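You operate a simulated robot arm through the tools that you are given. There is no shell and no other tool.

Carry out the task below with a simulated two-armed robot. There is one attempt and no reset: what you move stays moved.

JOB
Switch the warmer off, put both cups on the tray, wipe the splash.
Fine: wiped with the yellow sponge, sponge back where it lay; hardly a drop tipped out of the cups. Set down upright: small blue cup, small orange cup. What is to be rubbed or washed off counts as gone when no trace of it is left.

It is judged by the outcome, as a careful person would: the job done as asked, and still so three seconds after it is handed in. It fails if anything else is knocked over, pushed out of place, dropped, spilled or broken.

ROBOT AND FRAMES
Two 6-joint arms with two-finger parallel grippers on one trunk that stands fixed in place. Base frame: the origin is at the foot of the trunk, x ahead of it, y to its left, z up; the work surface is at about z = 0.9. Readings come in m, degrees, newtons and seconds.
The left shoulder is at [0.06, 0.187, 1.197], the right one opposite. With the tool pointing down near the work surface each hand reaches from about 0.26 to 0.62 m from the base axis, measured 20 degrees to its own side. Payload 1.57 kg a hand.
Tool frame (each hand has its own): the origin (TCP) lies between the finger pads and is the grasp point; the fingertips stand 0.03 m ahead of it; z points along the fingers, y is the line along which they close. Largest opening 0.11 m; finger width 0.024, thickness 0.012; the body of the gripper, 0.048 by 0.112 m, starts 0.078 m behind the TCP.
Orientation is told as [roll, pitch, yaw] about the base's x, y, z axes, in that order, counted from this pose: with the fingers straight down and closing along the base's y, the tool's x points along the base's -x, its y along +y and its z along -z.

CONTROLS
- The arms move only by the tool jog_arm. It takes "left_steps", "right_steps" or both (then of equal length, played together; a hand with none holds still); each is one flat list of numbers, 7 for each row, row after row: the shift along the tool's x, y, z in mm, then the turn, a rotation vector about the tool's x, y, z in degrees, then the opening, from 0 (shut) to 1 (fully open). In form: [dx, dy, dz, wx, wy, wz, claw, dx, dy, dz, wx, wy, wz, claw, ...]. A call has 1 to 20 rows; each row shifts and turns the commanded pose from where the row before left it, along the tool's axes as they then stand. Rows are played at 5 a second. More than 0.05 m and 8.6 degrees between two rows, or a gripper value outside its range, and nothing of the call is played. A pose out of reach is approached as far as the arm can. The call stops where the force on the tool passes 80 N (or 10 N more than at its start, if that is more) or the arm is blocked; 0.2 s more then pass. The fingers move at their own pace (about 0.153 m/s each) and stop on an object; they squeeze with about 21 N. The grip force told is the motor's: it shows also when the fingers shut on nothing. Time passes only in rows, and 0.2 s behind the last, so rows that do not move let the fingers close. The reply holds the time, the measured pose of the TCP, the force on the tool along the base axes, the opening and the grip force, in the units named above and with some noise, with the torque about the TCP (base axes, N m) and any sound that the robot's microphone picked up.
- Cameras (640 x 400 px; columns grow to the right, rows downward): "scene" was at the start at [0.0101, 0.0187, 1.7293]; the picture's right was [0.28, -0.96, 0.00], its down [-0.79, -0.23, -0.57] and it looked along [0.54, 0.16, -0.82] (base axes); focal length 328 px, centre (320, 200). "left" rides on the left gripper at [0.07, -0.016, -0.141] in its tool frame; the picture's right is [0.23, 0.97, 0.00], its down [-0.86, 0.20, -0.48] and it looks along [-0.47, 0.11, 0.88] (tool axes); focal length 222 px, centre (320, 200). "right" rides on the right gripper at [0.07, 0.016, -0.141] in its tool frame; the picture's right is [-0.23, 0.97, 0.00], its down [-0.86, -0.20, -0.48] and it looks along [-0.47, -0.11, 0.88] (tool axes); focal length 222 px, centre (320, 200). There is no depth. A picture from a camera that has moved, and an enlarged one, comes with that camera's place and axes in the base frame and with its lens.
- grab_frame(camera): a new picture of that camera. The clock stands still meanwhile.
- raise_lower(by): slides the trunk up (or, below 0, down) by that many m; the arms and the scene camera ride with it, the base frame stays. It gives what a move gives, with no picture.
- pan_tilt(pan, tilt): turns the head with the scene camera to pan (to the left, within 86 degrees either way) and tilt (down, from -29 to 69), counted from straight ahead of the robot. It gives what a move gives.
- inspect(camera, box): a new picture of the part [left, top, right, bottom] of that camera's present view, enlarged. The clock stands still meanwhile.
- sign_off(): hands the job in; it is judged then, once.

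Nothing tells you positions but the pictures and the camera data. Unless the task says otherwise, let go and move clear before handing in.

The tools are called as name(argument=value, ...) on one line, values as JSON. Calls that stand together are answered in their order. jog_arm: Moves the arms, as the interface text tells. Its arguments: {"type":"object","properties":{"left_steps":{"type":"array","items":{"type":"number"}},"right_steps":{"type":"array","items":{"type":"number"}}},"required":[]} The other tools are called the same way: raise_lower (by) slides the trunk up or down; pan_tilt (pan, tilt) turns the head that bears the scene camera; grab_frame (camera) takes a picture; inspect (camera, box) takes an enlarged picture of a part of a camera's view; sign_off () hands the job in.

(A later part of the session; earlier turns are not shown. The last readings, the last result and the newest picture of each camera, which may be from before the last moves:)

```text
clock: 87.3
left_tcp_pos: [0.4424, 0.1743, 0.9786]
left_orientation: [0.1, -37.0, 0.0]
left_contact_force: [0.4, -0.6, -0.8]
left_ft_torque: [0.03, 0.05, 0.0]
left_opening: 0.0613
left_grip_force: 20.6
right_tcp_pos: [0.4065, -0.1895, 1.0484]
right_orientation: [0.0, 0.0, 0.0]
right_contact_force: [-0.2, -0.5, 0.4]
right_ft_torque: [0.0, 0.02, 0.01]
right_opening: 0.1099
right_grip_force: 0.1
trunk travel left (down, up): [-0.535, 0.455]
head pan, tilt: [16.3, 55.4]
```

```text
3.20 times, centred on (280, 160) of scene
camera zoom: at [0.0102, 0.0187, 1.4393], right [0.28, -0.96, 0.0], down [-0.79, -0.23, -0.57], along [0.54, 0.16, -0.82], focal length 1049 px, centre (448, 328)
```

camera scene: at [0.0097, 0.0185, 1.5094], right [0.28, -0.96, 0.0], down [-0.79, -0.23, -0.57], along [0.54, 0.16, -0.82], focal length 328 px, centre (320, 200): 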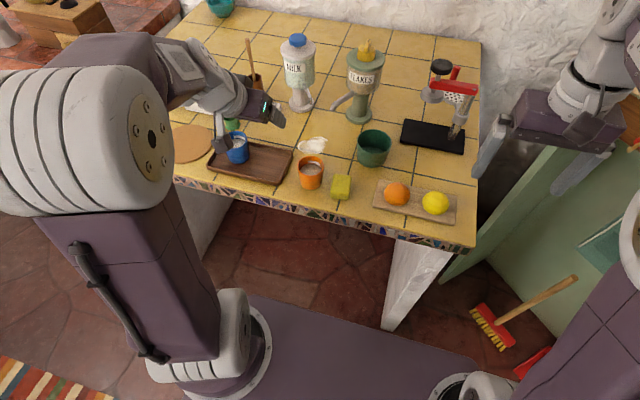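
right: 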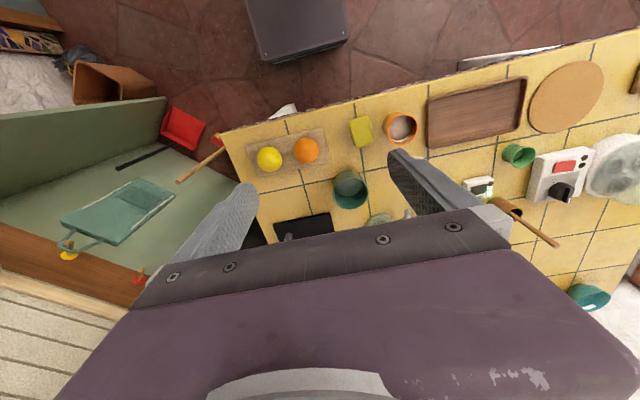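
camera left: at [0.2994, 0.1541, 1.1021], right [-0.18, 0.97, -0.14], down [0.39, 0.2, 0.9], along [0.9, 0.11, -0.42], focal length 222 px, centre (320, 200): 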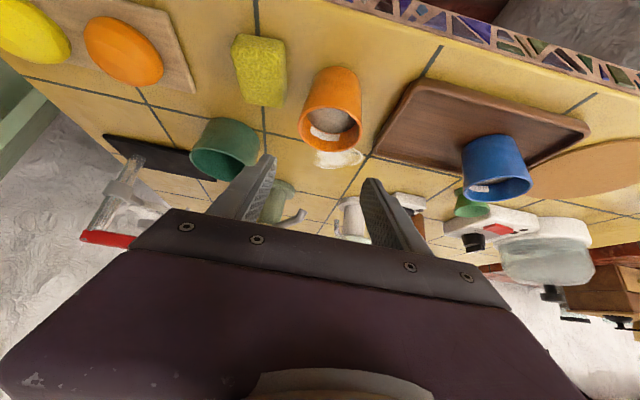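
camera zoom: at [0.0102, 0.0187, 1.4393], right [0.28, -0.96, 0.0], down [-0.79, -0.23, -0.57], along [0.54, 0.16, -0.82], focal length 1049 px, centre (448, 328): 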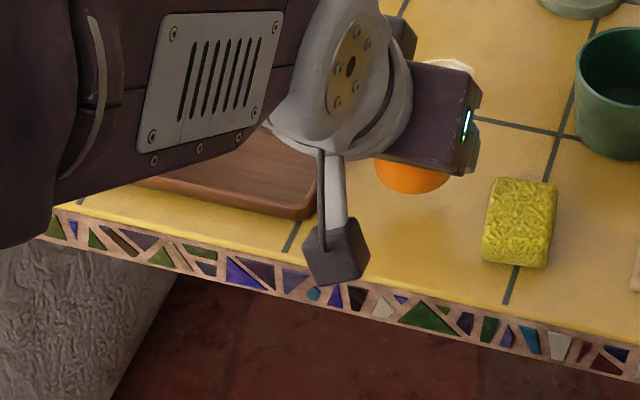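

Orange cup is held steadily, base ~36 mm above the table. Carrying it slowly to the right part of the tray (centre ≈[0.473, 0.279]).

jog_arm(left_steps=[-0.25, 1.78, 0.18, 0, 0, 0, 0, -0.49, 3.56, 0.37, 0, 0, 0, 0, -0.73, 5.34, 0.55, 0, 0, 0, 0, -0.815, 5.93, 0.615, 0, 0, 0, 0, -0.815, 5.93, 0.615, 0, 0, 0, 0, -0.815, 5.93, 0.615, 0, 0, 0, 0, -0.815, 5.93, 0.615, 0, 0, 0, 0, -0.815, 5.93, 0.615, 0, 0, 0, 0, -0.815, 5.93, 0.615, 0, 0, 0, 0, -0.815, 5.93, 0.615, 0, 0, 0, 0, -0.815, 5.93, 0.615, 0, 0, 0, 0, -0.815, 5.93, 0.615, 0, 0, 0, 0, -0.815, 5.93, 0.615, 0, 0, 0, 0, -0.815, 5.93, 0.615, 0, 0, 0, 0, -0.815, 5.93, 0.615, 0, 0, 0, 0, -0.815, 5.93, 0.615, 0, 0, 0, 0, -0.815, 5.93, 0.615, 0, 0, 0, 0, -0.73, 5.34, 0.55, 0, 0, 0, 0, -0.49, 3.56, 0.37, 0, 0, 0, 0, -0.25, 1.78, 0.18, 0, 0, 0, 0])

grab_frame(camera="left")

inspect(camera="scene", box=[180, 80, 380, 220])

```text
clock: 91.5
left_tcp_pos: [0.4607, 0.28, 0.9786]
left_orientation: [0.1, -37.0, -0.1]
left_contact_force: [0.5, 0.1, -1.8]
left_ft_torque: [0.01, 0.03, -0.01]
left_opening: 0.0615
left_grip_force: 21.0
right_tcp_pos: [0.4082, -0.1901, 1.0487]
right_orientation: [0.0, 0.0, 0.0]
right_contact_force: [0.4, -0.1, 0.8]
right_ft_torque: [-0.02, -0.02, -0.02]
right_opening: 0.1101
right_grip_force: 0.0
trunk travel left (down, up): [-0.535, 0.455]
head pan, tilt: [16.3, 55.4]
```

```text
taken
camera left: at [0.3203, 0.2621, 1.0507], right [-0.18, 0.97, -0.14], down [0.4, 0.2, 0.9], along [0.9, 0.11, -0.42], focal length 222 px, centre (320, 200)
```

left: 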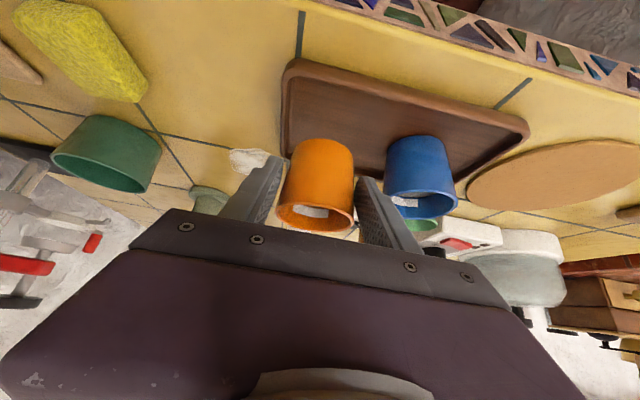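

```text
2.86 times, centred on (280, 150) of scene
camera zoom: at [0.0101, 0.0188, 1.4393], right [0.28, -0.96, 0.0], down [-0.79, -0.23, -0.57], along [0.54, 0.16, -0.82], focal length 937 px, centre (434, 343)
```

zoom: 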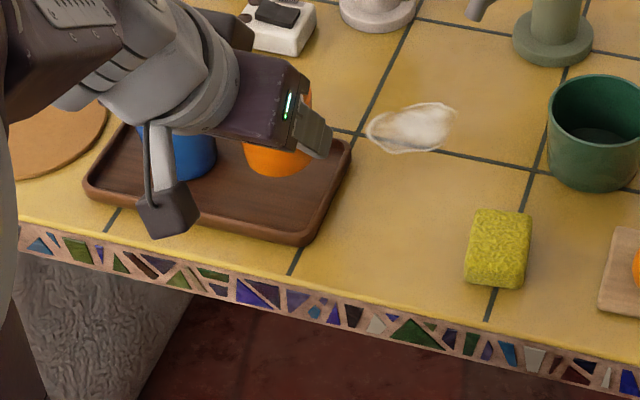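

Positioned over the tray. Lowering 26 mm and checking clearance to the blue cup and the tray rim.

jog_arm(left_steps=[0.6, 0, 0.8, 0, 0, 0, 0, 1.2, 0, 1.6, 0, 0, 0, 0, 1.8, 0, 2.4, 0, 0, 0, 0, 1.8, 0, 2.4, 0, 0, 0, 0, 1.8, 0, 2.4, 0, 0, 0, 0, 1.8, 0, 2.4, 0, 0, 0, 0, 1.8, 0, 2.4, 0, 0, 0, 0, 1.8, 0, 2.4, 0, 0, 0, 0, 1.2, 0, 1.6, 0, 0, 0, 0, 1.2, 0, 1.6, 0, 0, 0, 0, 0.6, 0, 0.8, 0, 0, 0, 0, 0, 0, 0, 0, 0, 0, 0])

inspect(camera="left", box=[200, 60, 440, 240])

inspect(camera="scene", box=[190, 100, 330, 200])

```text
clock: 94.1
left_tcp_pos: [0.4615, 0.2784, 0.9516]
left_orientation: [0.0, -36.9, -0.1]
left_contact_force: [-0.8, 0.4, -2.1]
left_ft_torque: [0.0, 0.05, 0.01]
left_opening: 0.0609
left_grip_force: 21.0
right_tcp_pos: [0.4076, -0.1894, 1.0475]
right_orientation: [0.0, 0.0, 0.0]
right_contact_force: [0.2, 0.9, 0.5]
right_ft_torque: [0.0, -0.02, 0.0]
right_opening: 0.1098
right_grip_force: 0.1
trunk travel left (down, up): [-0.535, 0.455]
head pan, tilt: [16.3, 55.4]
```

```text
2.22 times, centred on (320, 150) of left
camera zoom: at [0.3202, 0.2626, 1.0242], right [-0.18, 0.97, -0.14], down [0.4, 0.2, 0.9], along [0.9, 0.11, -0.42], focal length 494 px, centre (320, 311)
```

zoom: 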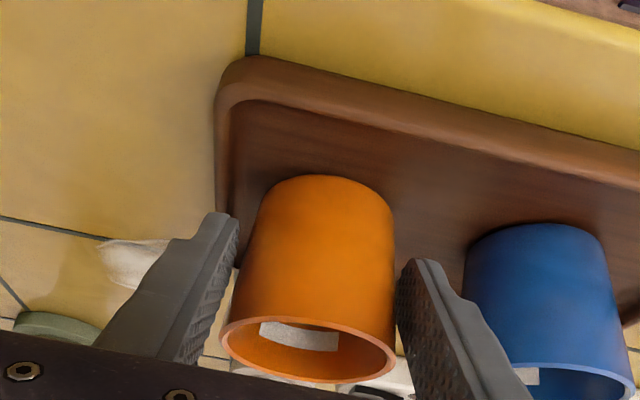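

```text
4.00 times, centred on (260, 150) of scene
camera zoom: at [0.0102, 0.0187, 1.4393], right [0.28, -0.96, 0.0], down [-0.79, -0.23, -0.57], along [0.54, 0.16, -0.82], focal length 1312 px, centre (560, 400)
```

zoom: 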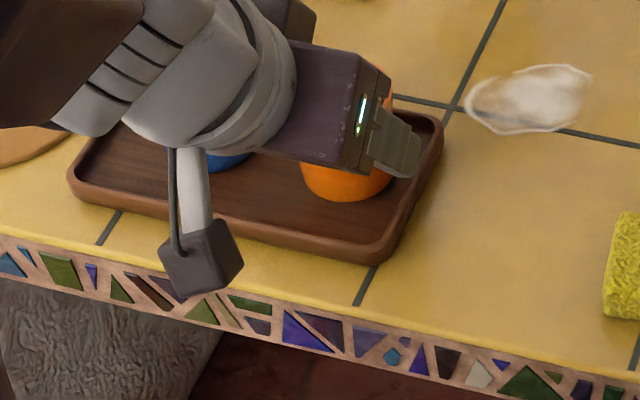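

jog_arm(left_steps=[0.6, 0, 0.8, 0, 0, 0, 0, 0.6, 0, 0.8, 0, 0, 0, 0, 0.6, 0, 0.8, 0, 0, 0, 0, 0, 0, 0, 0, 0, 0, 0])

```text
clock: 95.1
left_tcp_pos: [0.462, 0.2798, 0.9493]
left_orientation: [0.1, -37.0, -0.1]
left_contact_force: [-0.5, 1.0, 1.1]
left_ft_torque: [0.0, -0.03, 0.0]
left_opening: 0.0612
left_grip_force: 21.0
right_tcp_pos: [0.4084, -0.1899, 1.0474]
right_orientation: [-0.1, 0.0, 0.0]
right_contact_force: [-0.2, -0.5, -0.4]
right_ft_torque: [0.01, -0.01, 0.0]
right_opening: 0.1101
right_grip_force: 0.1
trunk travel left (down, up): [-0.535, 0.455]
head pan, tilt: [16.3, 55.4]
```

The tray carries the weight now. Opening gradually by about 4 mm each side.

jog_arm(left_steps=[0, 0, 0, 0, 0, 0, 0.56, 0, 0, 0, 0, 0, 0, 0.58, 0, 0, 0, 0, 0, 0, 0.6, 0, 0, 0, 0, 0, 0, 0.62, 0, 0, 0, 0, 0, 0, 0.635, 0, 0, 0, 0, 0, 0, 0.635])

inspect(camera="left", box=[200, 60, 440, 240])

```text
clock: 96.5
left_tcp_pos: [0.4623, 0.2797, 0.9499]
left_orientation: [0.1, -37.0, -0.1]
left_contact_force: [0.4, -0.9, -0.5]
left_ft_torque: [0.0, 0.0, -0.02]
left_opening: 0.07
left_grip_force: 0.1
right_tcp_pos: [0.4069, -0.1892, 1.0484]
right_orientation: [0.0, -0.1, 0.0]
right_contact_force: [0.0, 0.1, 0.5]
right_ft_torque: [0.0, 0.01, -0.03]
right_opening: 0.11
right_grip_force: 0.0
trunk travel left (down, up): [-0.535, 0.455]
head pan, tilt: [16.3, 55.4]
```

```text
2.22 times, centred on (320, 150) of left
camera zoom: at [0.3204, 0.2631, 1.0213], right [-0.18, 0.97, -0.14], down [0.4, 0.2, 0.9], along [0.9, 0.11, -0.42], focal length 494 px, centre (320, 311)
```

zoom: 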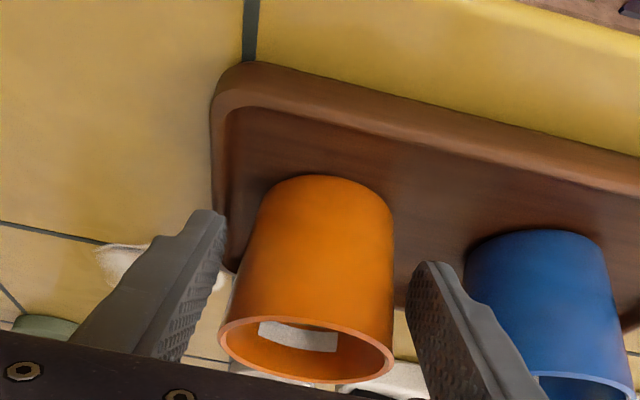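

Free on both sides. Rising straight up.

jog_arm(left_steps=[-1.8, 0, -2.4, 0, 0, 0, 0.635, -3, 0, -4, 0, 0, 0, 0.635, -3, 0, -4, 0, 0, 0, 0.635, -3, 0, -4, 0, 0, 0, 0.635, -6, 0, -8, 0, 0, 0, 0.635, -9, 0, -12, 0, 0, 0, 0.635, -12, 0, -16, 0, 0, 0, 0.635, -12, 0, -16, 0, 0, 0, 0.635, -12, 0, -16, 0, 0, 0, 0.635, 0, 0, 0, 0, 0, 0, 0.635])

grab_frame(camera="left")

inspect(camera="scene", box=[190, 80, 350, 200])

```text
clock: 98.7
left_tcp_pos: [0.4598, 0.2803, 1.0529]
left_orientation: [0.2, -37.0, -0.2]
left_contact_force: [-0.1, -0.1, 0.2]
left_ft_torque: [0.01, 0.01, -0.01]
left_opening: 0.0697
left_grip_force: 0.1
right_tcp_pos: [0.4076, -0.1885, 1.0486]
right_orientation: [0.0, 0.1, 0.0]
right_contact_force: [-0.3, 0.3, 1.4]
right_ft_torque: [0.05, 0.03, -0.04]
right_opening: 0.11
right_grip_force: 0.0
trunk travel left (down, up): [-0.535, 0.455]
head pan, tilt: [16.3, 55.4]
```

```text
taken
camera left: at [0.3186, 0.2632, 1.1255], right [-0.18, 0.97, -0.14], down [0.4, 0.2, 0.9], along [0.9, 0.11, -0.42], focal length 222 px, centre (320, 200)
```

left: 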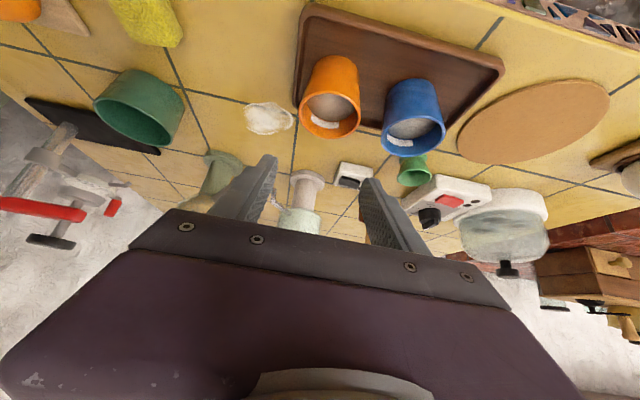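

```text
3.33 times, centred on (270, 140) of scene
camera zoom: at [0.0102, 0.0187, 1.4393], right [0.28, -0.96, 0.0], down [-0.79, -0.23, -0.57], along [0.54, 0.16, -0.82], focal length 1093 px, centre (487, 400)
```

zoom: 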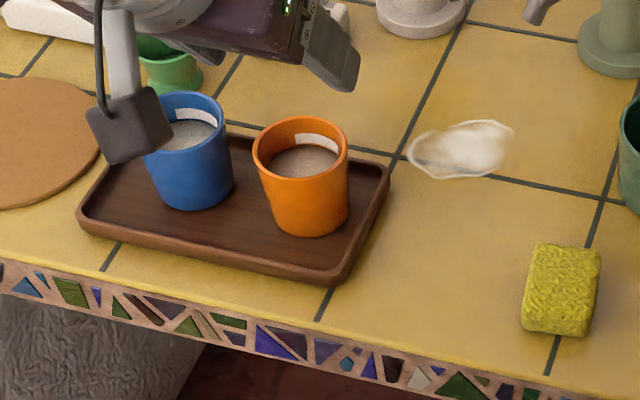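

Both cups stand upright on the tray. Now the sponge: I raise the trunk 9 cm for the wiping reach, tilt to 25°, and go above the sponge for a precise look.

raise_lower(by=0.09)

jog_arm(left_steps=[0, -20, 0, 0, 6, 0, 0.7, 0, -30, 0, 0, 6, 0, 0.7, 0, -40, 0, 0, 0, 0, 0.7, 0, -40, 0, 0, 0, 0, 0.7, 0, -40, 0, 0, 0, 0, 0.7, 0, 0, 0, 0, 0, 0, 0.7])

grab_frame(camera="left")

grab_frame(camera="scene")

```text
clock: 100.0
left_tcp_pos: [0.4589, 0.2798, 1.1432]
left_orientation: [0.1, -37.1, -0.1]
left_contact_force: [-0.2, -0.4, 0.5]
left_ft_torque: [0.0, 0.03, -0.03]
left_opening: 0.0698
left_grip_force: 0.1
right_tcp_pos: [0.4077, -0.1892, 1.1373]
right_orientation: [0.0, 0.0, 0.0]
right_contact_force: [-0.3, 0.7, 0.8]
right_ft_torque: [-0.02, 0.02, 0.0]
right_opening: 0.1097
right_grip_force: 0.1
trunk travel left (down, up): [-0.625, 0.365]
head pan, tilt: [16.3, 55.4]
```

```text
clock: 101.4
left_tcp_pos: [0.4596, 0.11, 1.1406]
left_orientation: [0.1, -25.0, -0.1]
left_contact_force: [-0.5, 0.4, 0.3]
left_ft_torque: [-0.04, -0.03, 0.0]
left_opening: 0.0771
left_grip_force: 0.2
right_tcp_pos: [0.4067, -0.1897, 1.1392]
right_orientation: [0.1, 0.0, 0.1]
right_contact_force: [-0.3, 0.2, 0.7]
right_ft_torque: [-0.04, -0.01, 0.01]
right_opening: 0.11
right_grip_force: 0.1
trunk travel left (down, up): [-0.625, 0.365]
head pan, tilt: [16.3, 55.4]
```

```text
taken
camera left: at [0.3368, 0.0924, 1.2417], right [-0.2, 0.97, -0.1], down [0.57, 0.2, 0.8], along [0.79, 0.11, -0.6], focal length 222 px, centre (320, 200)
```

left: 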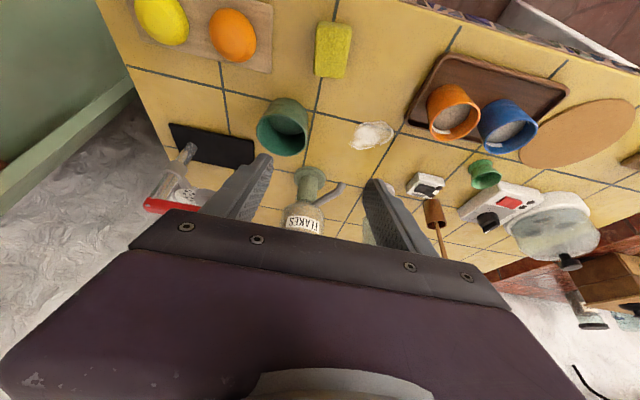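

```text
taken
camera scene: at [0.0095, 0.0194, 1.5293], right [0.28, -0.96, 0.0], down [-0.79, -0.23, -0.57], along [0.54, 0.16, -0.82], focal length 328 px, centre (320, 200)
```

scene: 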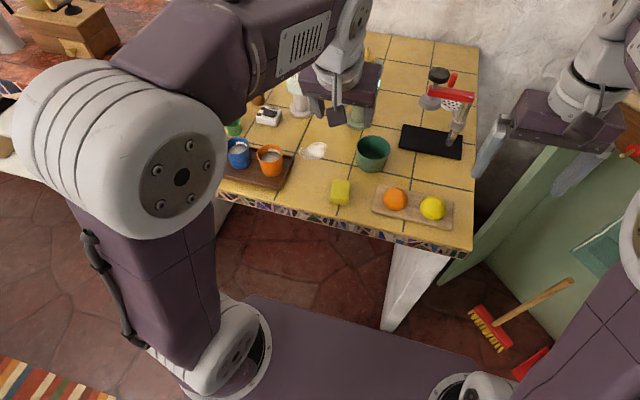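

inspect(camera="scene", box=[310, 165, 374, 205])

inspect(camera="left", box=[290, 0, 390, 100])

inspect(camera="left", box=[320, 90, 420, 170])

```text
10.00 times, centred on (342, 185) of scene
camera zoom: at [0.0095, 0.0194, 1.5293], right [0.28, -0.96, 0.0], down [-0.79, -0.23, -0.57], along [0.54, 0.16, -0.82], focal length 3279 px, centre (100, 350)
```

zoom: 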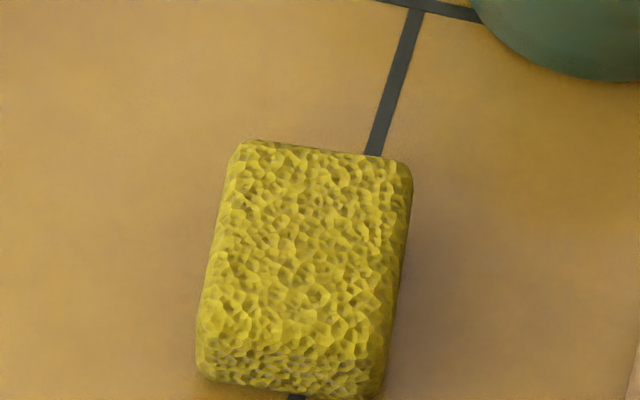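

```text
4.00 times, centred on (340, 50) of left
camera zoom: at [0.3368, 0.0924, 1.2417], right [-0.2, 0.97, -0.1], down [0.57, 0.2, 0.8], along [0.79, 0.11, -0.6], focal length 888 px, centre (240, 800)
```

zoom: 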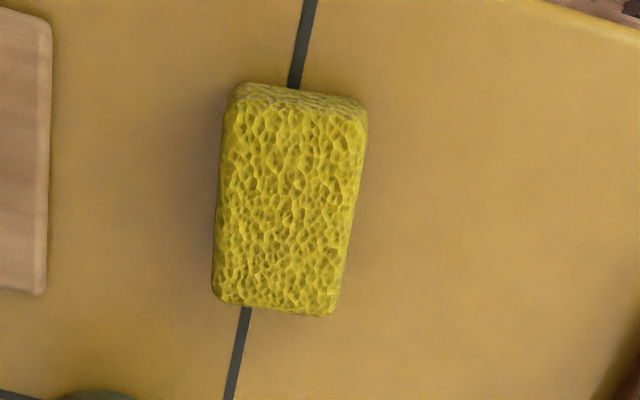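

```text
5.00 times, centred on (370, 130) of left
camera zoom: at [0.3368, 0.0924, 1.2417], right [-0.2, 0.97, -0.1], down [0.57, 0.2, 0.8], along [0.79, 0.11, -0.6], focal length 1111 px, centre (70, 550)
```

zoom: 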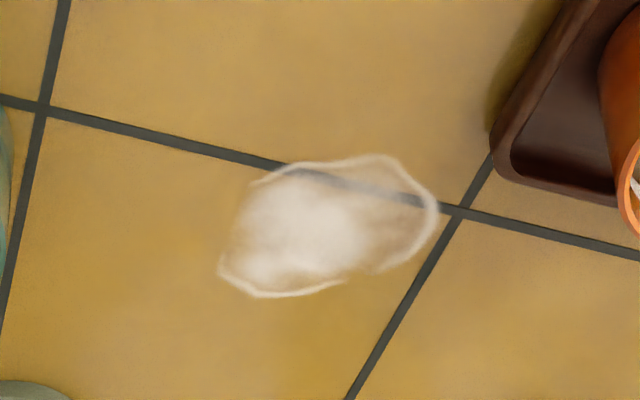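

The sponge is about 57×40×21 mm, centred at [0.454, 0.1005] and turned about 5.5°; I note that for putting it back. I turn the hand to match and come down over it.

jog_arm(left_steps=[0, 0, 0, -2.32, 0, -4.98, 0.7, 18.6, -2.4, 30.1, 0, 0, 0, 0.7, 18.6, -2.4, 30.1, 0, 0, 0, 0.7, 18.6, -2.4, 30.1, 0, 0, 0, 0.7, 18.6, -2.4, 30.1, 0, 0, 0, 0.7, 0, 0, 0, 0, 0, 0, 0.7])

inspect(camera="left", box=[200, 40, 440, 240])

inspect(camera="scene", box=[290, 140, 390, 220])

```text
clock: 102.8
left_tcp_pos: [0.4431, 0.1006, 1.0019]
left_orientation: [0.1, -25.0, 5.4]
left_contact_force: [0.3, 1.0, -0.2]
left_ft_torque: [0.01, -0.01, 0.0]
left_opening: 0.0771
left_grip_force: 0.1
right_tcp_pos: [0.4078, -0.1887, 1.1379]
right_orientation: [0.0, -0.1, 0.1]
right_contact_force: [-0.2, -0.1, -0.2]
right_ft_torque: [0.01, -0.01, 0.03]
right_opening: 0.1099
right_grip_force: 0.0
trunk travel left (down, up): [-0.625, 0.365]
head pan, tilt: [16.3, 55.4]
```

```text
2.00 times, centred on (320, 140) of left
camera zoom: at [0.3225, 0.0714, 1.1032], right [-0.3, 0.95, -0.1], down [0.55, 0.25, 0.8], along [0.78, 0.18, -0.6], focal length 444 px, centre (320, 320)
```

zoom: 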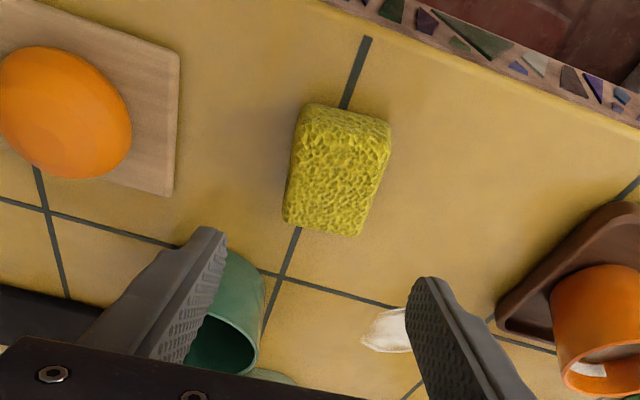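

```text
5.00 times, centred on (340, 180) of scene
camera zoom: at [0.0095, 0.0186, 1.5293], right [0.28, -0.96, 0.0], down [-0.79, -0.23, -0.57], along [0.54, 0.16, -0.82], focal length 1640 px, centre (220, 300)
```

zoom: 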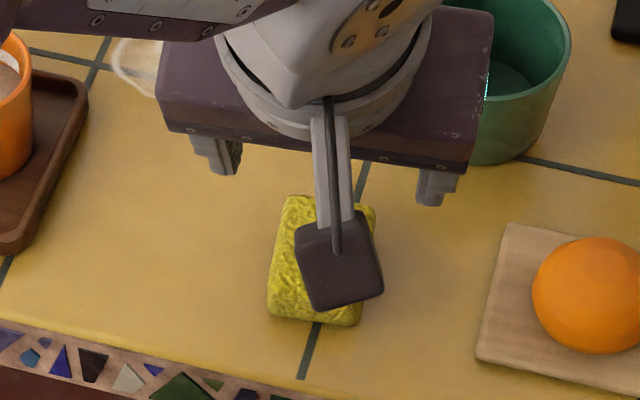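

jog_arm(left_steps=[7.4, 0, 14.8, -0.4, 0, -0.9, 0.7, 7.4, 0, 14.8, 0, 0, 0, 0.7, 7.4, 0, 14.8, 0, 0, 0, 0.7, 0, 0, 0, 0, 0, 0, 0.7])

inspect(camera="left", box=[200, 40, 440, 240])

```text
clock: 103.8
left_tcp_pos: [0.4418, 0.0967, 0.9523]
left_orientation: [0.1, -25.0, 6.3]
left_contact_force: [0.2, -0.2, 0.3]
left_ft_torque: [-0.03, -0.03, 0.02]
left_opening: 0.0771
left_grip_force: 0.0
right_tcp_pos: [0.4066, -0.189, 1.1378]
right_orientation: [0.0, 0.0, 0.0]
right_contact_force: [-0.8, -0.5, 0.1]
right_ft_torque: [0.02, 0.0, 0.0]
right_opening: 0.1101
right_grip_force: 0.0
trunk travel left (down, up): [-0.625, 0.365]
head pan, tilt: [16.3, 55.4]
```

```text
2.00 times, centred on (320, 140) of left
camera zoom: at [0.3213, 0.0664, 1.0523], right [-0.31, 0.94, -0.1], down [0.55, 0.26, 0.8], along [0.78, 0.2, -0.6], focal length 444 px, centre (320, 320)
```

zoom: 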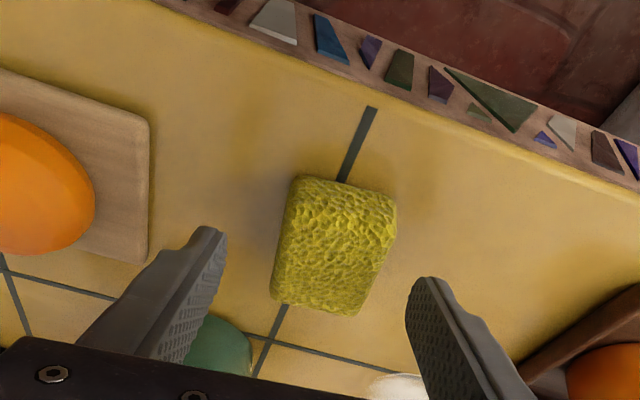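

jog_arm(left_steps=[3.4, 1, 7.25, 0, 0, 0, 0.7, 3.4, 0.8, 7.25, 0, 0, 0, 0.7, 0, 0, 0, 0, 0, 0, 0.7])

inspect(camera="left", box=[200, 40, 440, 240])

inspect(camera="scene", box=[290, 140, 390, 220])

```text
clock: 104.6
left_tcp_pos: [0.4407, 0.1007, 0.9352]
left_orientation: [0.1, -25.0, 6.5]
left_contact_force: [0.3, 0.0, -0.9]
left_ft_torque: [-0.02, -0.02, 0.0]
left_opening: 0.0771
left_grip_force: 0.0
right_tcp_pos: [0.4077, -0.1899, 1.1373]
right_orientation: [0.0, 0.1, 0.1]
right_contact_force: [0.2, -0.3, 0.1]
right_ft_torque: [0.02, -0.01, 0.03]
right_opening: 0.11
right_grip_force: 0.0
trunk travel left (down, up): [-0.625, 0.365]
head pan, tilt: [16.3, 55.4]
```

```text
2.00 times, centred on (320, 140) of left
camera zoom: at [0.3209, 0.0695, 1.0355], right [-0.31, 0.94, -0.1], down [0.55, 0.26, 0.8], along [0.78, 0.2, -0.6], focal length 444 px, centre (320, 320)
```

zoom: 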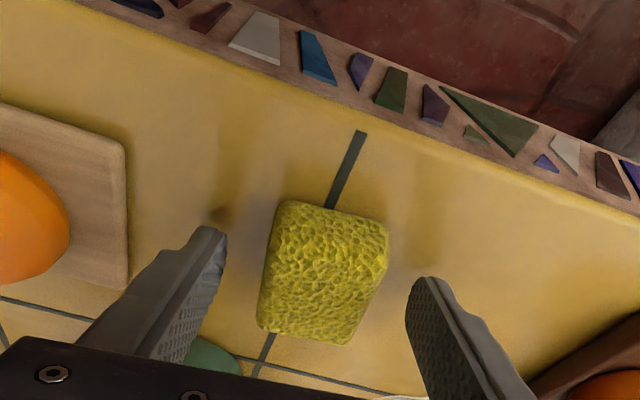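

```text
5.00 times, centred on (340, 180) of scene
camera zoom: at [0.0098, 0.0186, 1.5293], right [0.28, -0.96, 0.0], down [-0.79, -0.23, -0.57], along [0.54, 0.16, -0.82], focal length 1640 px, centre (220, 300)
```

zoom: 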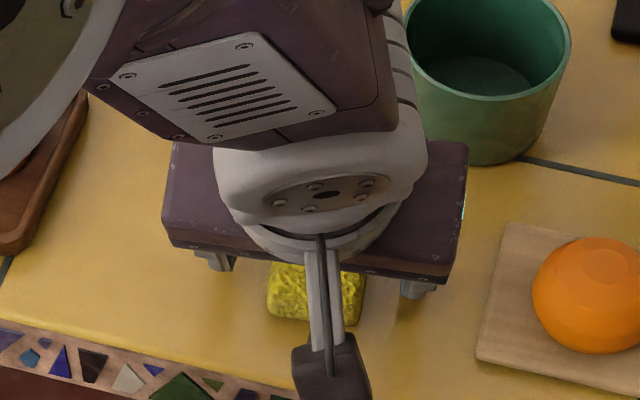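

Fingers are either side of the sponge, tips just above the table. Closing on it.

jog_arm(left_steps=[0, 0, 0, 0, 0, 0, 0.6, 0, 0, 0, 0, 0, 0, 0.5, 0, 0, 0, 0, 0, 0, 0.44, 0, 0, 0, 0, 0, 0, 0.4, 0, 0, 0, 0, 0, 0, 0.36, 0, 0, 0, 0, 0, 0, 0.3, 0, 0, 0, 0, 0, 0, 0.2, 0, 0, 0, 0, 0, 0, 0.1])

inspect(camera="left", box=[200, 40, 440, 240])

```text
clock: 106.4
left_tcp_pos: [0.4405, 0.1002, 0.9348]
left_orientation: [0.1, -25.0, 6.4]
left_contact_force: [0.6, -0.4, 1.2]
left_ft_torque: [0.01, -0.01, -0.02]
left_opening: 0.0429
left_grip_force: 21.3
right_tcp_pos: [0.4071, -0.1896, 1.138]
right_orientation: [0.1, 0.0, 0.0]
right_contact_force: [-0.4, 0.4, -0.3]
right_ft_torque: [-0.02, 0.0, 0.01]
right_opening: 0.1099
right_grip_force: 0.1
trunk travel left (down, up): [-0.625, 0.365]
head pan, tilt: [16.3, 55.4]
```

```text
2.00 times, centred on (320, 140) of left
camera zoom: at [0.321, 0.0694, 1.0356], right [-0.31, 0.94, -0.1], down [0.55, 0.26, 0.8], along [0.78, 0.2, -0.6], focal length 444 px, centre (320, 320)
```

zoom: 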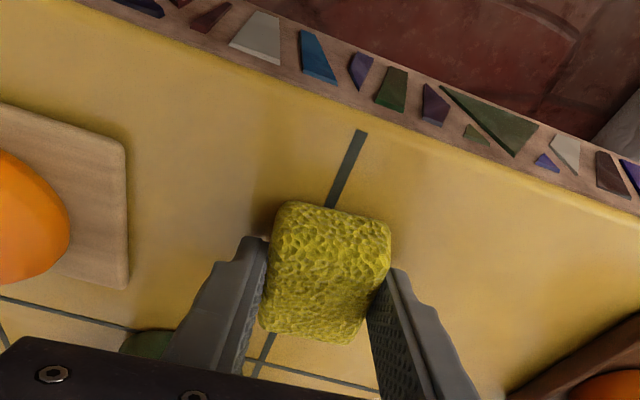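

Sponge gripped squarely (43 mm). I lift it 45 mm straight up and check the grip.

jog_arm(left_steps=[-1.27, 0, -2.72, 0, 0, 0, 0.1, -4.23, 0, -9.06, 0, 0, 0, 0.1, -6.34, 0, -13.6, 0, 0, 0, 0.1, -6.34, 0, -13.6, 0, 0, 0, 0.1, -0.84, 0, -1.81, 0, 0, 0, 0.1, 0, 0, 0, 0, 0, 0, 0.1])

inspect(camera="left", box=[200, 40, 440, 240])

```text
clock: 107.8
left_tcp_pos: [0.4412, 0.0999, 0.9825]
left_orientation: [0.1, -24.9, 6.4]
left_contact_force: [0.4, 0.1, -0.1]
left_ft_torque: [-0.01, 0.02, -0.02]
left_opening: 0.043
left_grip_force: 21.1
right_tcp_pos: [0.407, -0.19, 1.1385]
right_orientation: [0.1, 0.1, 0.0]
right_contact_force: [-0.3, 0.4, 0.3]
right_ft_torque: [-0.02, 0.0, 0.02]
right_opening: 0.1101
right_grip_force: 0.2
trunk travel left (down, up): [-0.625, 0.365]
head pan, tilt: [16.3, 55.4]
```

```text
2.00 times, centred on (320, 140) of left
camera zoom: at [0.3217, 0.0697, 1.0823], right [-0.31, 0.94, -0.09], down [0.55, 0.26, 0.8], along [0.78, 0.2, -0.6], focal length 444 px, centre (320, 320)
```

zoom: 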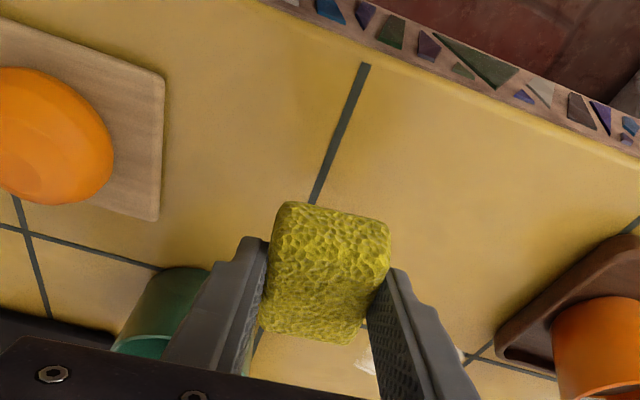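

Grip is good. Moving sideways then forward to the near-right edge of the splash, staying 45 mm up, then lowering to just above the table.

jog_arm(left_steps=[-3.62, 35.6, 1.69, 0, 0, 0, 0.1, -3.62, 35.6, 1.69, 0, 0, 0, 0.1, -30.5, -3.77, 14.2, 0, 0, 0, 0.1, -30.5, -3.77, 14.2, 0, 0, 0, 0.1, -30.4, -3.76, 14.2, 0, 0, 0, 0.1, 0, 0, 0, 0, 0, 0, 0.1])

grab_frame(camera="left")

inspect(camera="scene", box=[250, 90, 410, 190])

```text
clock: 109.2
left_tcp_pos: [0.5416, 0.1737, 0.9823]
left_orientation: [0.1, -25.0, 6.4]
left_contact_force: [0.2, 0.0, 1.1]
left_ft_torque: [0.0, -0.01, -0.01]
left_opening: 0.0428
left_grip_force: 20.7
right_tcp_pos: [0.4062, -0.1901, 1.1373]
right_orientation: [0.0, 0.0, -0.1]
right_contact_force: [0.5, -0.3, 0.0]
right_ft_torque: [-0.01, -0.02, -0.03]
right_opening: 0.11
right_grip_force: 0.0
trunk travel left (down, up): [-0.625, 0.365]
head pan, tilt: [16.3, 55.4]
```

```text
taken
camera left: at [0.4211, 0.1432, 1.0822], right [-0.31, 0.94, -0.1], down [0.55, 0.26, 0.8], along [0.78, 0.2, -0.6], focal length 222 px, centre (320, 200)
```

left: 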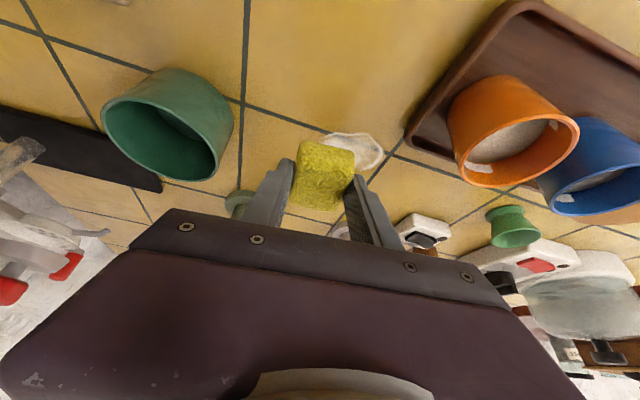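

```text
4.00 times, centred on (330, 140) of scene
camera zoom: at [0.0094, 0.0184, 1.5293], right [0.28, -0.96, 0.0], down [-0.79, -0.23, -0.57], along [0.54, 0.16, -0.82], focal length 1312 px, centre (280, 440)
```

zoom: 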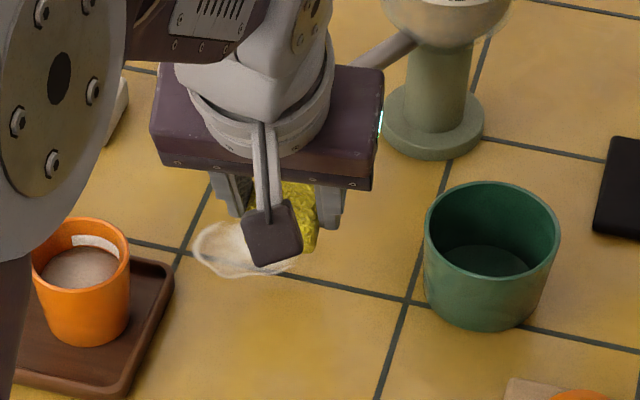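

jog_arm(left_steps=[6.06, 0, 13, 0, 0, 0, 0.1, 6.06, 0, 13, 0, 0, 0, 0.1, 4.23, 0, 9.06, 0, 0, 0, 0.1, 1.9, 0, 4.08, 0, 0, 0, 0.1, 0.42, 0, 0.91, 0, 0, 0, 0.1, 0.42, 0, 0.91, 0, 0, 0, 0.1, 0, 0, 0, 0, 0, 0, 0.1])

inspect(camera="left", box=[200, 40, 440, 240])

```text
clock: 110.8
left_tcp_pos: [0.5437, 0.1717, 0.9372]
left_orientation: [0.1, -25.0, 6.4]
left_contact_force: [-0.3, 0.3, -0.1]
left_ft_torque: [0.02, 0.02, -0.02]
left_opening: 0.0427
left_grip_force: 20.9
right_tcp_pos: [0.4076, -0.1906, 1.1381]
right_orientation: [0.1, 0.0, -0.1]
right_contact_force: [0.0, 0.0, -0.2]
right_ft_torque: [0.05, -0.01, -0.03]
right_opening: 0.1098
right_grip_force: 0.0
trunk travel left (down, up): [-0.625, 0.365]
head pan, tilt: [16.3, 55.4]
```

```text
2.00 times, centred on (320, 140) of left
camera zoom: at [0.4233, 0.1422, 1.0374], right [-0.31, 0.94, -0.1], down [0.55, 0.26, 0.8], along [0.78, 0.2, -0.6], focal length 444 px, centre (320, 320)
```

zoom: 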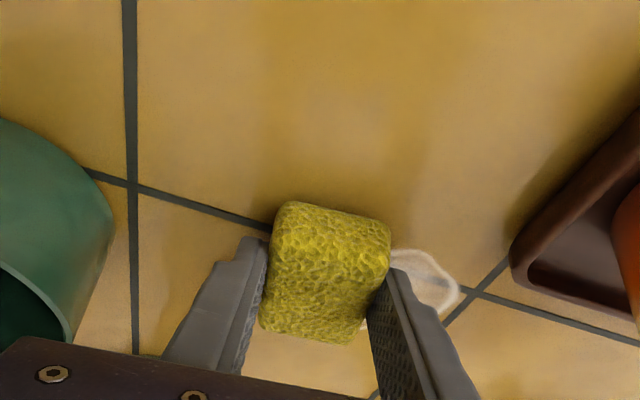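

Lowered to pick height; no contact force yet. Pressing down by small steps until I feel light contact.

jog_arm(left_steps=[0.42, 0, 0.91, 0, 0, 0, 0.1, 0.42, 0, 0.91, 0, 0, 0, 0.1, 0, 0, 0, 0, 0, 0, 0.1])

```text
clock: 111.6
left_tcp_pos: [0.5441, 0.1725, 0.9358]
left_orientation: [0.1, -25.2, 6.3]
left_contact_force: [0.9, 1.1, 6.4]
left_ft_torque: [-0.02, 0.0, 0.0]
left_opening: 0.0428
left_grip_force: 21.7
right_tcp_pos: [0.407, -0.1909, 1.1373]
right_orientation: [0.0, 0.1, 0.0]
right_contact_force: [-0.9, -0.4, -0.6]
right_ft_torque: [0.0, 0.02, -0.02]
right_opening: 0.1102
right_grip_force: 0.2
trunk travel left (down, up): [-0.625, 0.365]
head pan, tilt: [16.3, 55.4]
```

Light contact of about 6 N. First wiping stroke forward (+x, 47 mm).

jog_arm(left_steps=[-4.2, -0.5, 2, 0, 0, 0, 0.1, -8.47, -1.05, 3.95, 0, 0, 0, 0.1, -8.47, -1.05, 3.95, 0, 0, 0, 0.1, -8.47, -1.05, 3.95, 0, 0, 0, 0.1, -8.47, -1.05, 3.95, 0, 0, 0, 0.1, -4.2, -0.5, 2, 0, 0, 0, 0.1, 0, 0, 0, 0, 0, 0, 0.1])

inspect(camera="left", box=[200, 40, 440, 240])

inspect(camera="scene", box=[250, 90, 410, 190])

```text
clock: 113.2
left_tcp_pos: [0.5886, 0.171, 0.9355]
left_orientation: [0.2, -25.1, 6.5]
left_contact_force: [-4.1, -1.3, 11.0]
left_ft_torque: [-0.04, 0.07, 0.01]
left_opening: 0.0429
left_grip_force: 20.9
right_tcp_pos: [0.4053, -0.1909, 1.1373]
right_orientation: [0.0, 0.0, 0.0]
right_contact_force: [-0.7, 0.1, 0.0]
right_ft_torque: [-0.01, 0.0, 0.0]
right_opening: 0.11
right_grip_force: 0.0
trunk travel left (down, up): [-0.625, 0.365]
head pan, tilt: [16.3, 55.4]
```

```text
2.00 times, centred on (320, 140) of left
camera zoom: at [0.4681, 0.1402, 1.035], right [-0.31, 0.94, -0.1], down [0.55, 0.26, 0.8], along [0.78, 0.2, -0.6], focal length 444 px, centre (320, 320)
```

zoom: 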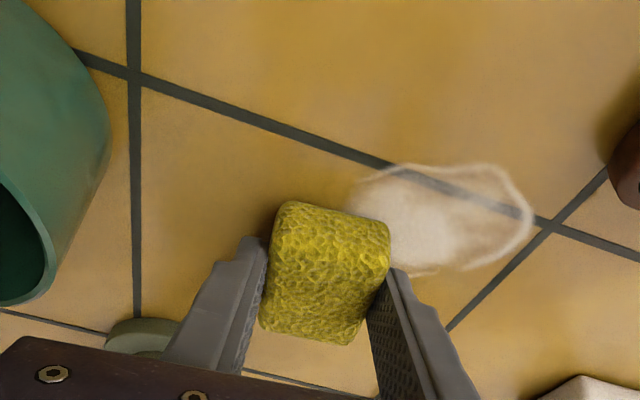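

```text
4.00 times, centred on (330, 140) of scene
camera zoom: at [0.0071, 0.0178, 1.5294], right [0.28, -0.96, 0.0], down [-0.79, -0.23, -0.57], along [0.55, 0.16, -0.82], focal length 1312 px, centre (280, 440)
```

zoom: 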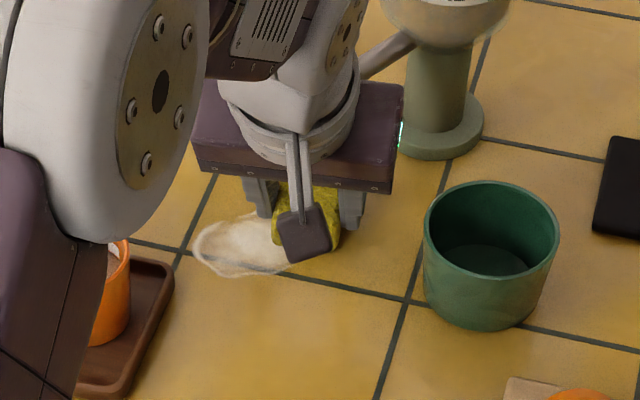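

Wiping works; continuing with overlapping lanes: shift +y 18 mm, stroke back, shift again, stroke forward.

jog_arm(left_steps=[-0.91, 8.94, 0.42, 0, 0, 0, 0.1, -0.91, 8.94, 0.42, 0, 0, 0, 0.1, 8.47, 1.05, -3.95, 0, 0, 0, 0.1, 8.47, 1.05, -3.95, 0, 0, 0, 0.1, 8.47, 1.05, -3.95, 0, 0, 0, 0.1, 8.47, 1.05, -3.95, 0, 0, 0, 0.1, 8.47, 1.05, -3.95, 0, 0, 0, 0.1, -0.91, 8.94, 0.42, 0, 0, 0, 0.1, -0.91, 8.94, 0.42, 0, 0, 0, 0.1, -8.47, -1.05, 3.95, 0, 0, 0, 0.1, -8.47, -1.05, 3.95, 0, 0, 0, 0.1, -8.47, -1.05, 3.95, 0, 0, 0, 0.1, -8.47, -1.05, 3.95, 0, 0, 0, 0.1, -8.47, -1.05, 3.95, 0, 0, 0, 0.1, 0, 0, 0, 0, 0, 0, 0.1])

inspect(camera="left", box=[200, 40, 440, 240])

inspect(camera="scene", box=[250, 90, 410, 190])

```text
clock: 116.4
left_tcp_pos: [0.5897, 0.2075, 0.9354]
left_orientation: [0.2, -25.1, 6.4]
left_contact_force: [-2.4, 1.2, 5.9]
left_ft_torque: [0.06, 0.0, 0.0]
left_opening: 0.0428
left_grip_force: 20.9
right_tcp_pos: [0.4071, -0.1904, 1.1398]
right_orientation: [0.0, -0.1, 0.0]
right_contact_force: [0.2, 0.7, 0.2]
right_ft_torque: [-0.01, -0.05, 0.0]
right_opening: 0.11
right_grip_force: 0.1
trunk travel left (down, up): [-0.625, 0.365]
head pan, tilt: [16.3, 55.4]
```

```text
2.00 times, centred on (320, 140) of left
camera zoom: at [0.4693, 0.1779, 1.0349], right [-0.31, 0.94, -0.1], down [0.55, 0.26, 0.8], along [0.78, 0.2, -0.6], focal length 444 px, centre (320, 320)
```

zoom: 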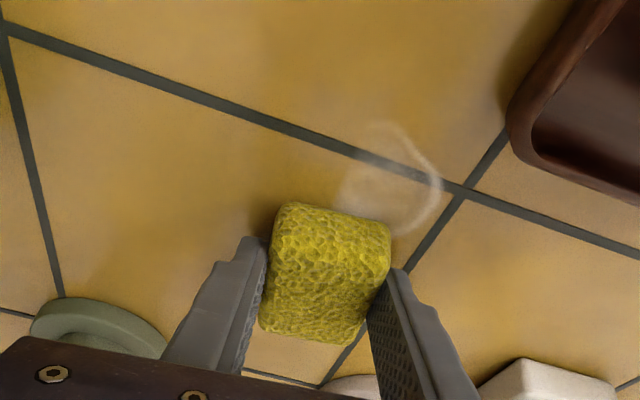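

```text
4.00 times, centred on (330, 140) of scene
camera zoom: at [0.0085, 0.0184, 1.5293], right [0.28, -0.96, 0.0], down [-0.79, -0.23, -0.57], along [0.55, 0.16, -0.82], focal length 1312 px, centre (280, 440)
```

zoom: 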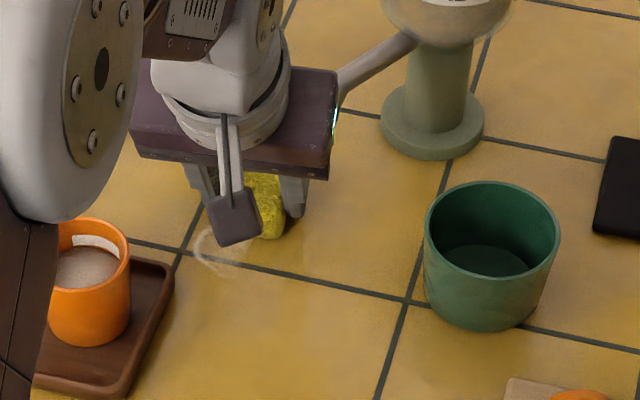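

Most of it is gone; only the ring on the +y side remains. Two more lanes there, keeping clear of the tray corner.

jog_arm(left_steps=[-0.66, 6.46, 0.31, 0, 0, 0, 0.1, -0.66, 6.46, 0.31, 0, 0, 0, 0.1, 8.33, 1.03, -3.885, 0, 0, 0, 0.1, 8.33, 1.03, -3.885, 0, 0, 0, 0.1, 8.33, 1.03, -3.885, 0, 0, 0, 0.1, 8.33, 1.03, -3.885, 0, 0, 0, 0.1, -0.61, 5.96, 0.28, 0, 0, 0, 0.1, -0.61, 5.96, 0.28, 0, 0, 0, 0.1, -8.33, -1.03, 3.885, 0, 0, 0, 0.1, -8.33, -1.03, 3.885, 0, 0, 0, 0.1, -8.33, -1.03, 3.885, 0, 0, 0, 0.1, -8.33, -1.03, 3.885, 0, 0, 0, 0.1, 0, 0, 0, 0, 0, 0, 0.1])

inspect(camera="left", box=[200, 40, 440, 240])

inspect(camera="scene", box=[270, 110, 370, 180])

```text
clock: 119.2
left_tcp_pos: [0.5907, 0.2336, 0.9351]
left_orientation: [0.1, -25.0, 6.4]
left_contact_force: [-1.4, 1.8, 2.6]
left_ft_torque: [0.03, -0.05, -0.01]
left_opening: 0.0431
left_grip_force: 20.9
right_tcp_pos: [0.4075, -0.1901, 1.1377]
right_orientation: [0.0, 0.0, 0.0]
right_contact_force: [0.1, 0.8, 0.2]
right_ft_torque: [0.02, 0.03, 0.01]
right_opening: 0.11
right_grip_force: 0.1
trunk travel left (down, up): [-0.625, 0.365]
head pan, tilt: [16.3, 55.4]
```

```text
2.00 times, centred on (320, 140) of left
camera zoom: at [0.471, 0.2026, 1.035], right [-0.31, 0.94, -0.09], down [0.55, 0.26, 0.8], along [0.78, 0.2, -0.6], focal length 444 px, centre (320, 320)
```

zoom: 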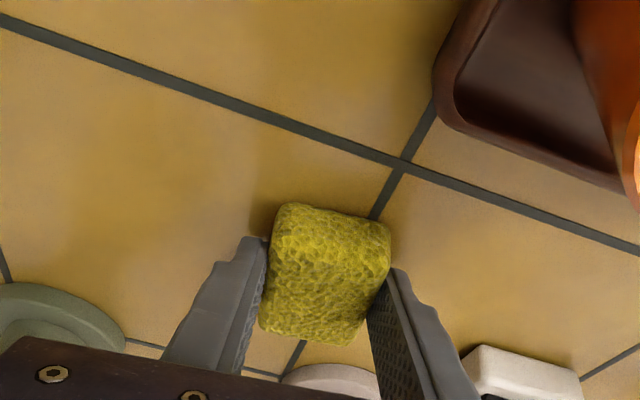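

```text
5.71 times, centred on (320, 145) of scene
camera zoom: at [0.0093, 0.0187, 1.5293], right [0.28, -0.96, 0.0], down [-0.79, -0.23, -0.57], along [0.54, 0.16, -0.82], focal length 1874 px, centre (320, 514)
```

zoom: 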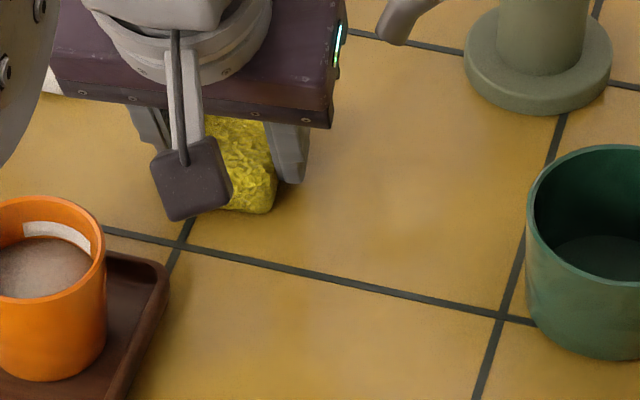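

The splash seems gone. For safety I make one more overlapping pass back across the whole area.

jog_arm(left_steps=[0.21, 0, 0.45, 0, 0, 0, 0.1, 8.33, 1.03, -3.885, 0, 0, 0, 0.1, 8.33, 1.03, -3.885, 0, 0, 0, 0.1, 8.33, 1.03, -3.885, 0, 0, 0, 0.1, 8.33, 1.03, -3.885, 0, 0, 0, 0.1, 0.66, -6.46, -0.31, 0, 0, 0, 0.1, 0.66, -6.46, -0.31, 0, 0, 0, 0.1, -9, -1.115, 4.2, 0, 0, 0, 0.1, -9, -1.115, 4.2, 0, 0, 0, 0.1, -9, -1.115, 4.2, 0, 0, 0, 0.1, -9, -1.115, 4.2, 0, 0, 0, 0.1, 0.76, -7.45, -0.35, 0, 0, 0, 0.1, 0.76, -7.45, -0.35, 0, 0, 0, 0.1, 9, 1.115, -4.2, 0, 0, 0, 0.1, 9, 1.115, -4.2, 0, 0, 0, 0.1, 9, 1.115, -4.2, 0, 0, 0, 0.1, 9, 1.115, -4.2, 0, 0, 0, 0.1, 9, 1.115, -4.2, 0, 0, 0, 0.1, 9, 1.115, -4.2, 0, 0, 0, 0.1, 0, 0, 0, 0, 0, 0, 0.1])

inspect(camera="left", box=[200, 40, 440, 240])

```text
clock: 123.4
left_tcp_pos: [0.5349, 0.2033, 0.9363]
left_orientation: [0.0, -24.8, 6.4]
left_contact_force: [-0.2, 0.3, -0.5]
left_ft_torque: [0.01, 0.02, 0.0]
left_opening: 0.0431
left_grip_force: 20.7
right_tcp_pos: [0.4071, -0.1895, 1.1382]
right_orientation: [0.0, 0.0, 0.0]
right_contact_force: [1.2, -0.4, -0.1]
right_ft_torque: [-0.02, 0.01, 0.0]
right_opening: 0.1099
right_grip_force: 0.1
trunk travel left (down, up): [-0.625, 0.365]
head pan, tilt: [16.3, 55.4]
```

```text
2.00 times, centred on (320, 140) of left
camera zoom: at [0.414, 0.1733, 1.0351], right [-0.31, 0.94, -0.09], down [0.55, 0.26, 0.79], along [0.78, 0.2, -0.6], focal length 444 px, centre (320, 320)
```

zoom: 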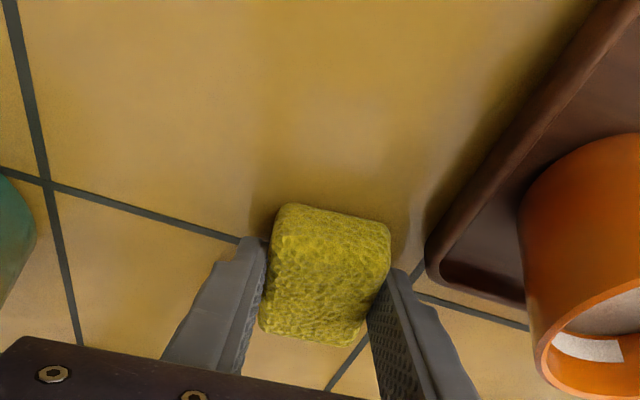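

Now lifting the sponge clear to inspect the wiped area.

jog_arm(left_steps=[-7.04, 0, -15.1, 0, 0, 0, 0.1, -7.04, 0, -15.1, 0, 0, 0, 0.1, -7.04, 0, -15.1, 0, 0, 0, 0.1, 0, 0, 0, 0, 0, 0, 0.1])

grab_frame(camera="left")

inspect(camera="scene", box=[260, 100, 380, 190])

```text
clock: 124.4
left_tcp_pos: [0.5325, 0.204, 0.9851]
left_orientation: [0.1, -25.0, 6.4]
left_contact_force: [0.7, 0.2, -0.4]
left_ft_torque: [0.02, 0.0, -0.03]
left_opening: 0.0427
left_grip_force: 20.9
right_tcp_pos: [0.4083, -0.1902, 1.1387]
right_orientation: [0.0, 0.1, -0.1]
right_contact_force: [0.2, -0.4, 0.4]
right_ft_torque: [-0.01, -0.01, -0.02]
right_opening: 0.1101
right_grip_force: 0.0
trunk travel left (down, up): [-0.625, 0.365]
head pan, tilt: [16.3, 55.4]
```

```text
taken
camera left: at [0.4129, 0.1744, 1.0858], right [-0.31, 0.94, -0.09], down [0.55, 0.26, 0.8], along [0.78, 0.2, -0.6], focal length 222 px, centre (320, 200)
```

left: 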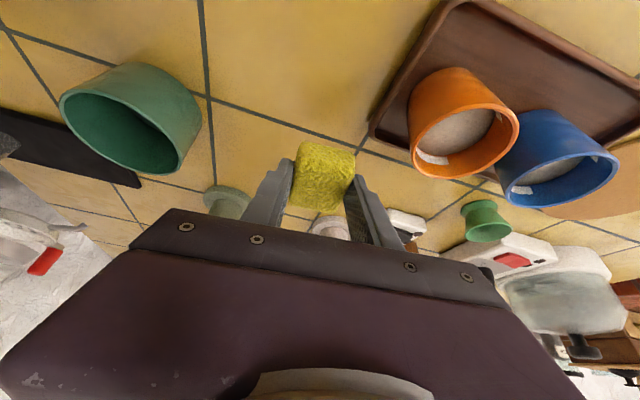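

```text
4.44 times, centred on (320, 145) of scene
camera zoom: at [0.0102, 0.0187, 1.5293], right [0.28, -0.96, 0.0], down [-0.79, -0.23, -0.57], along [0.54, 0.16, -0.82], focal length 1457 px, centre (320, 444)
```

zoom: 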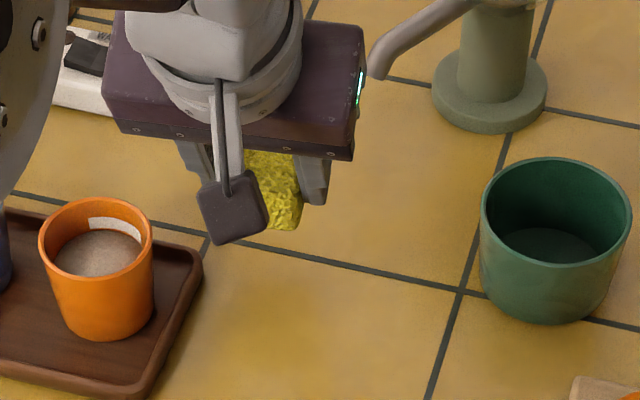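

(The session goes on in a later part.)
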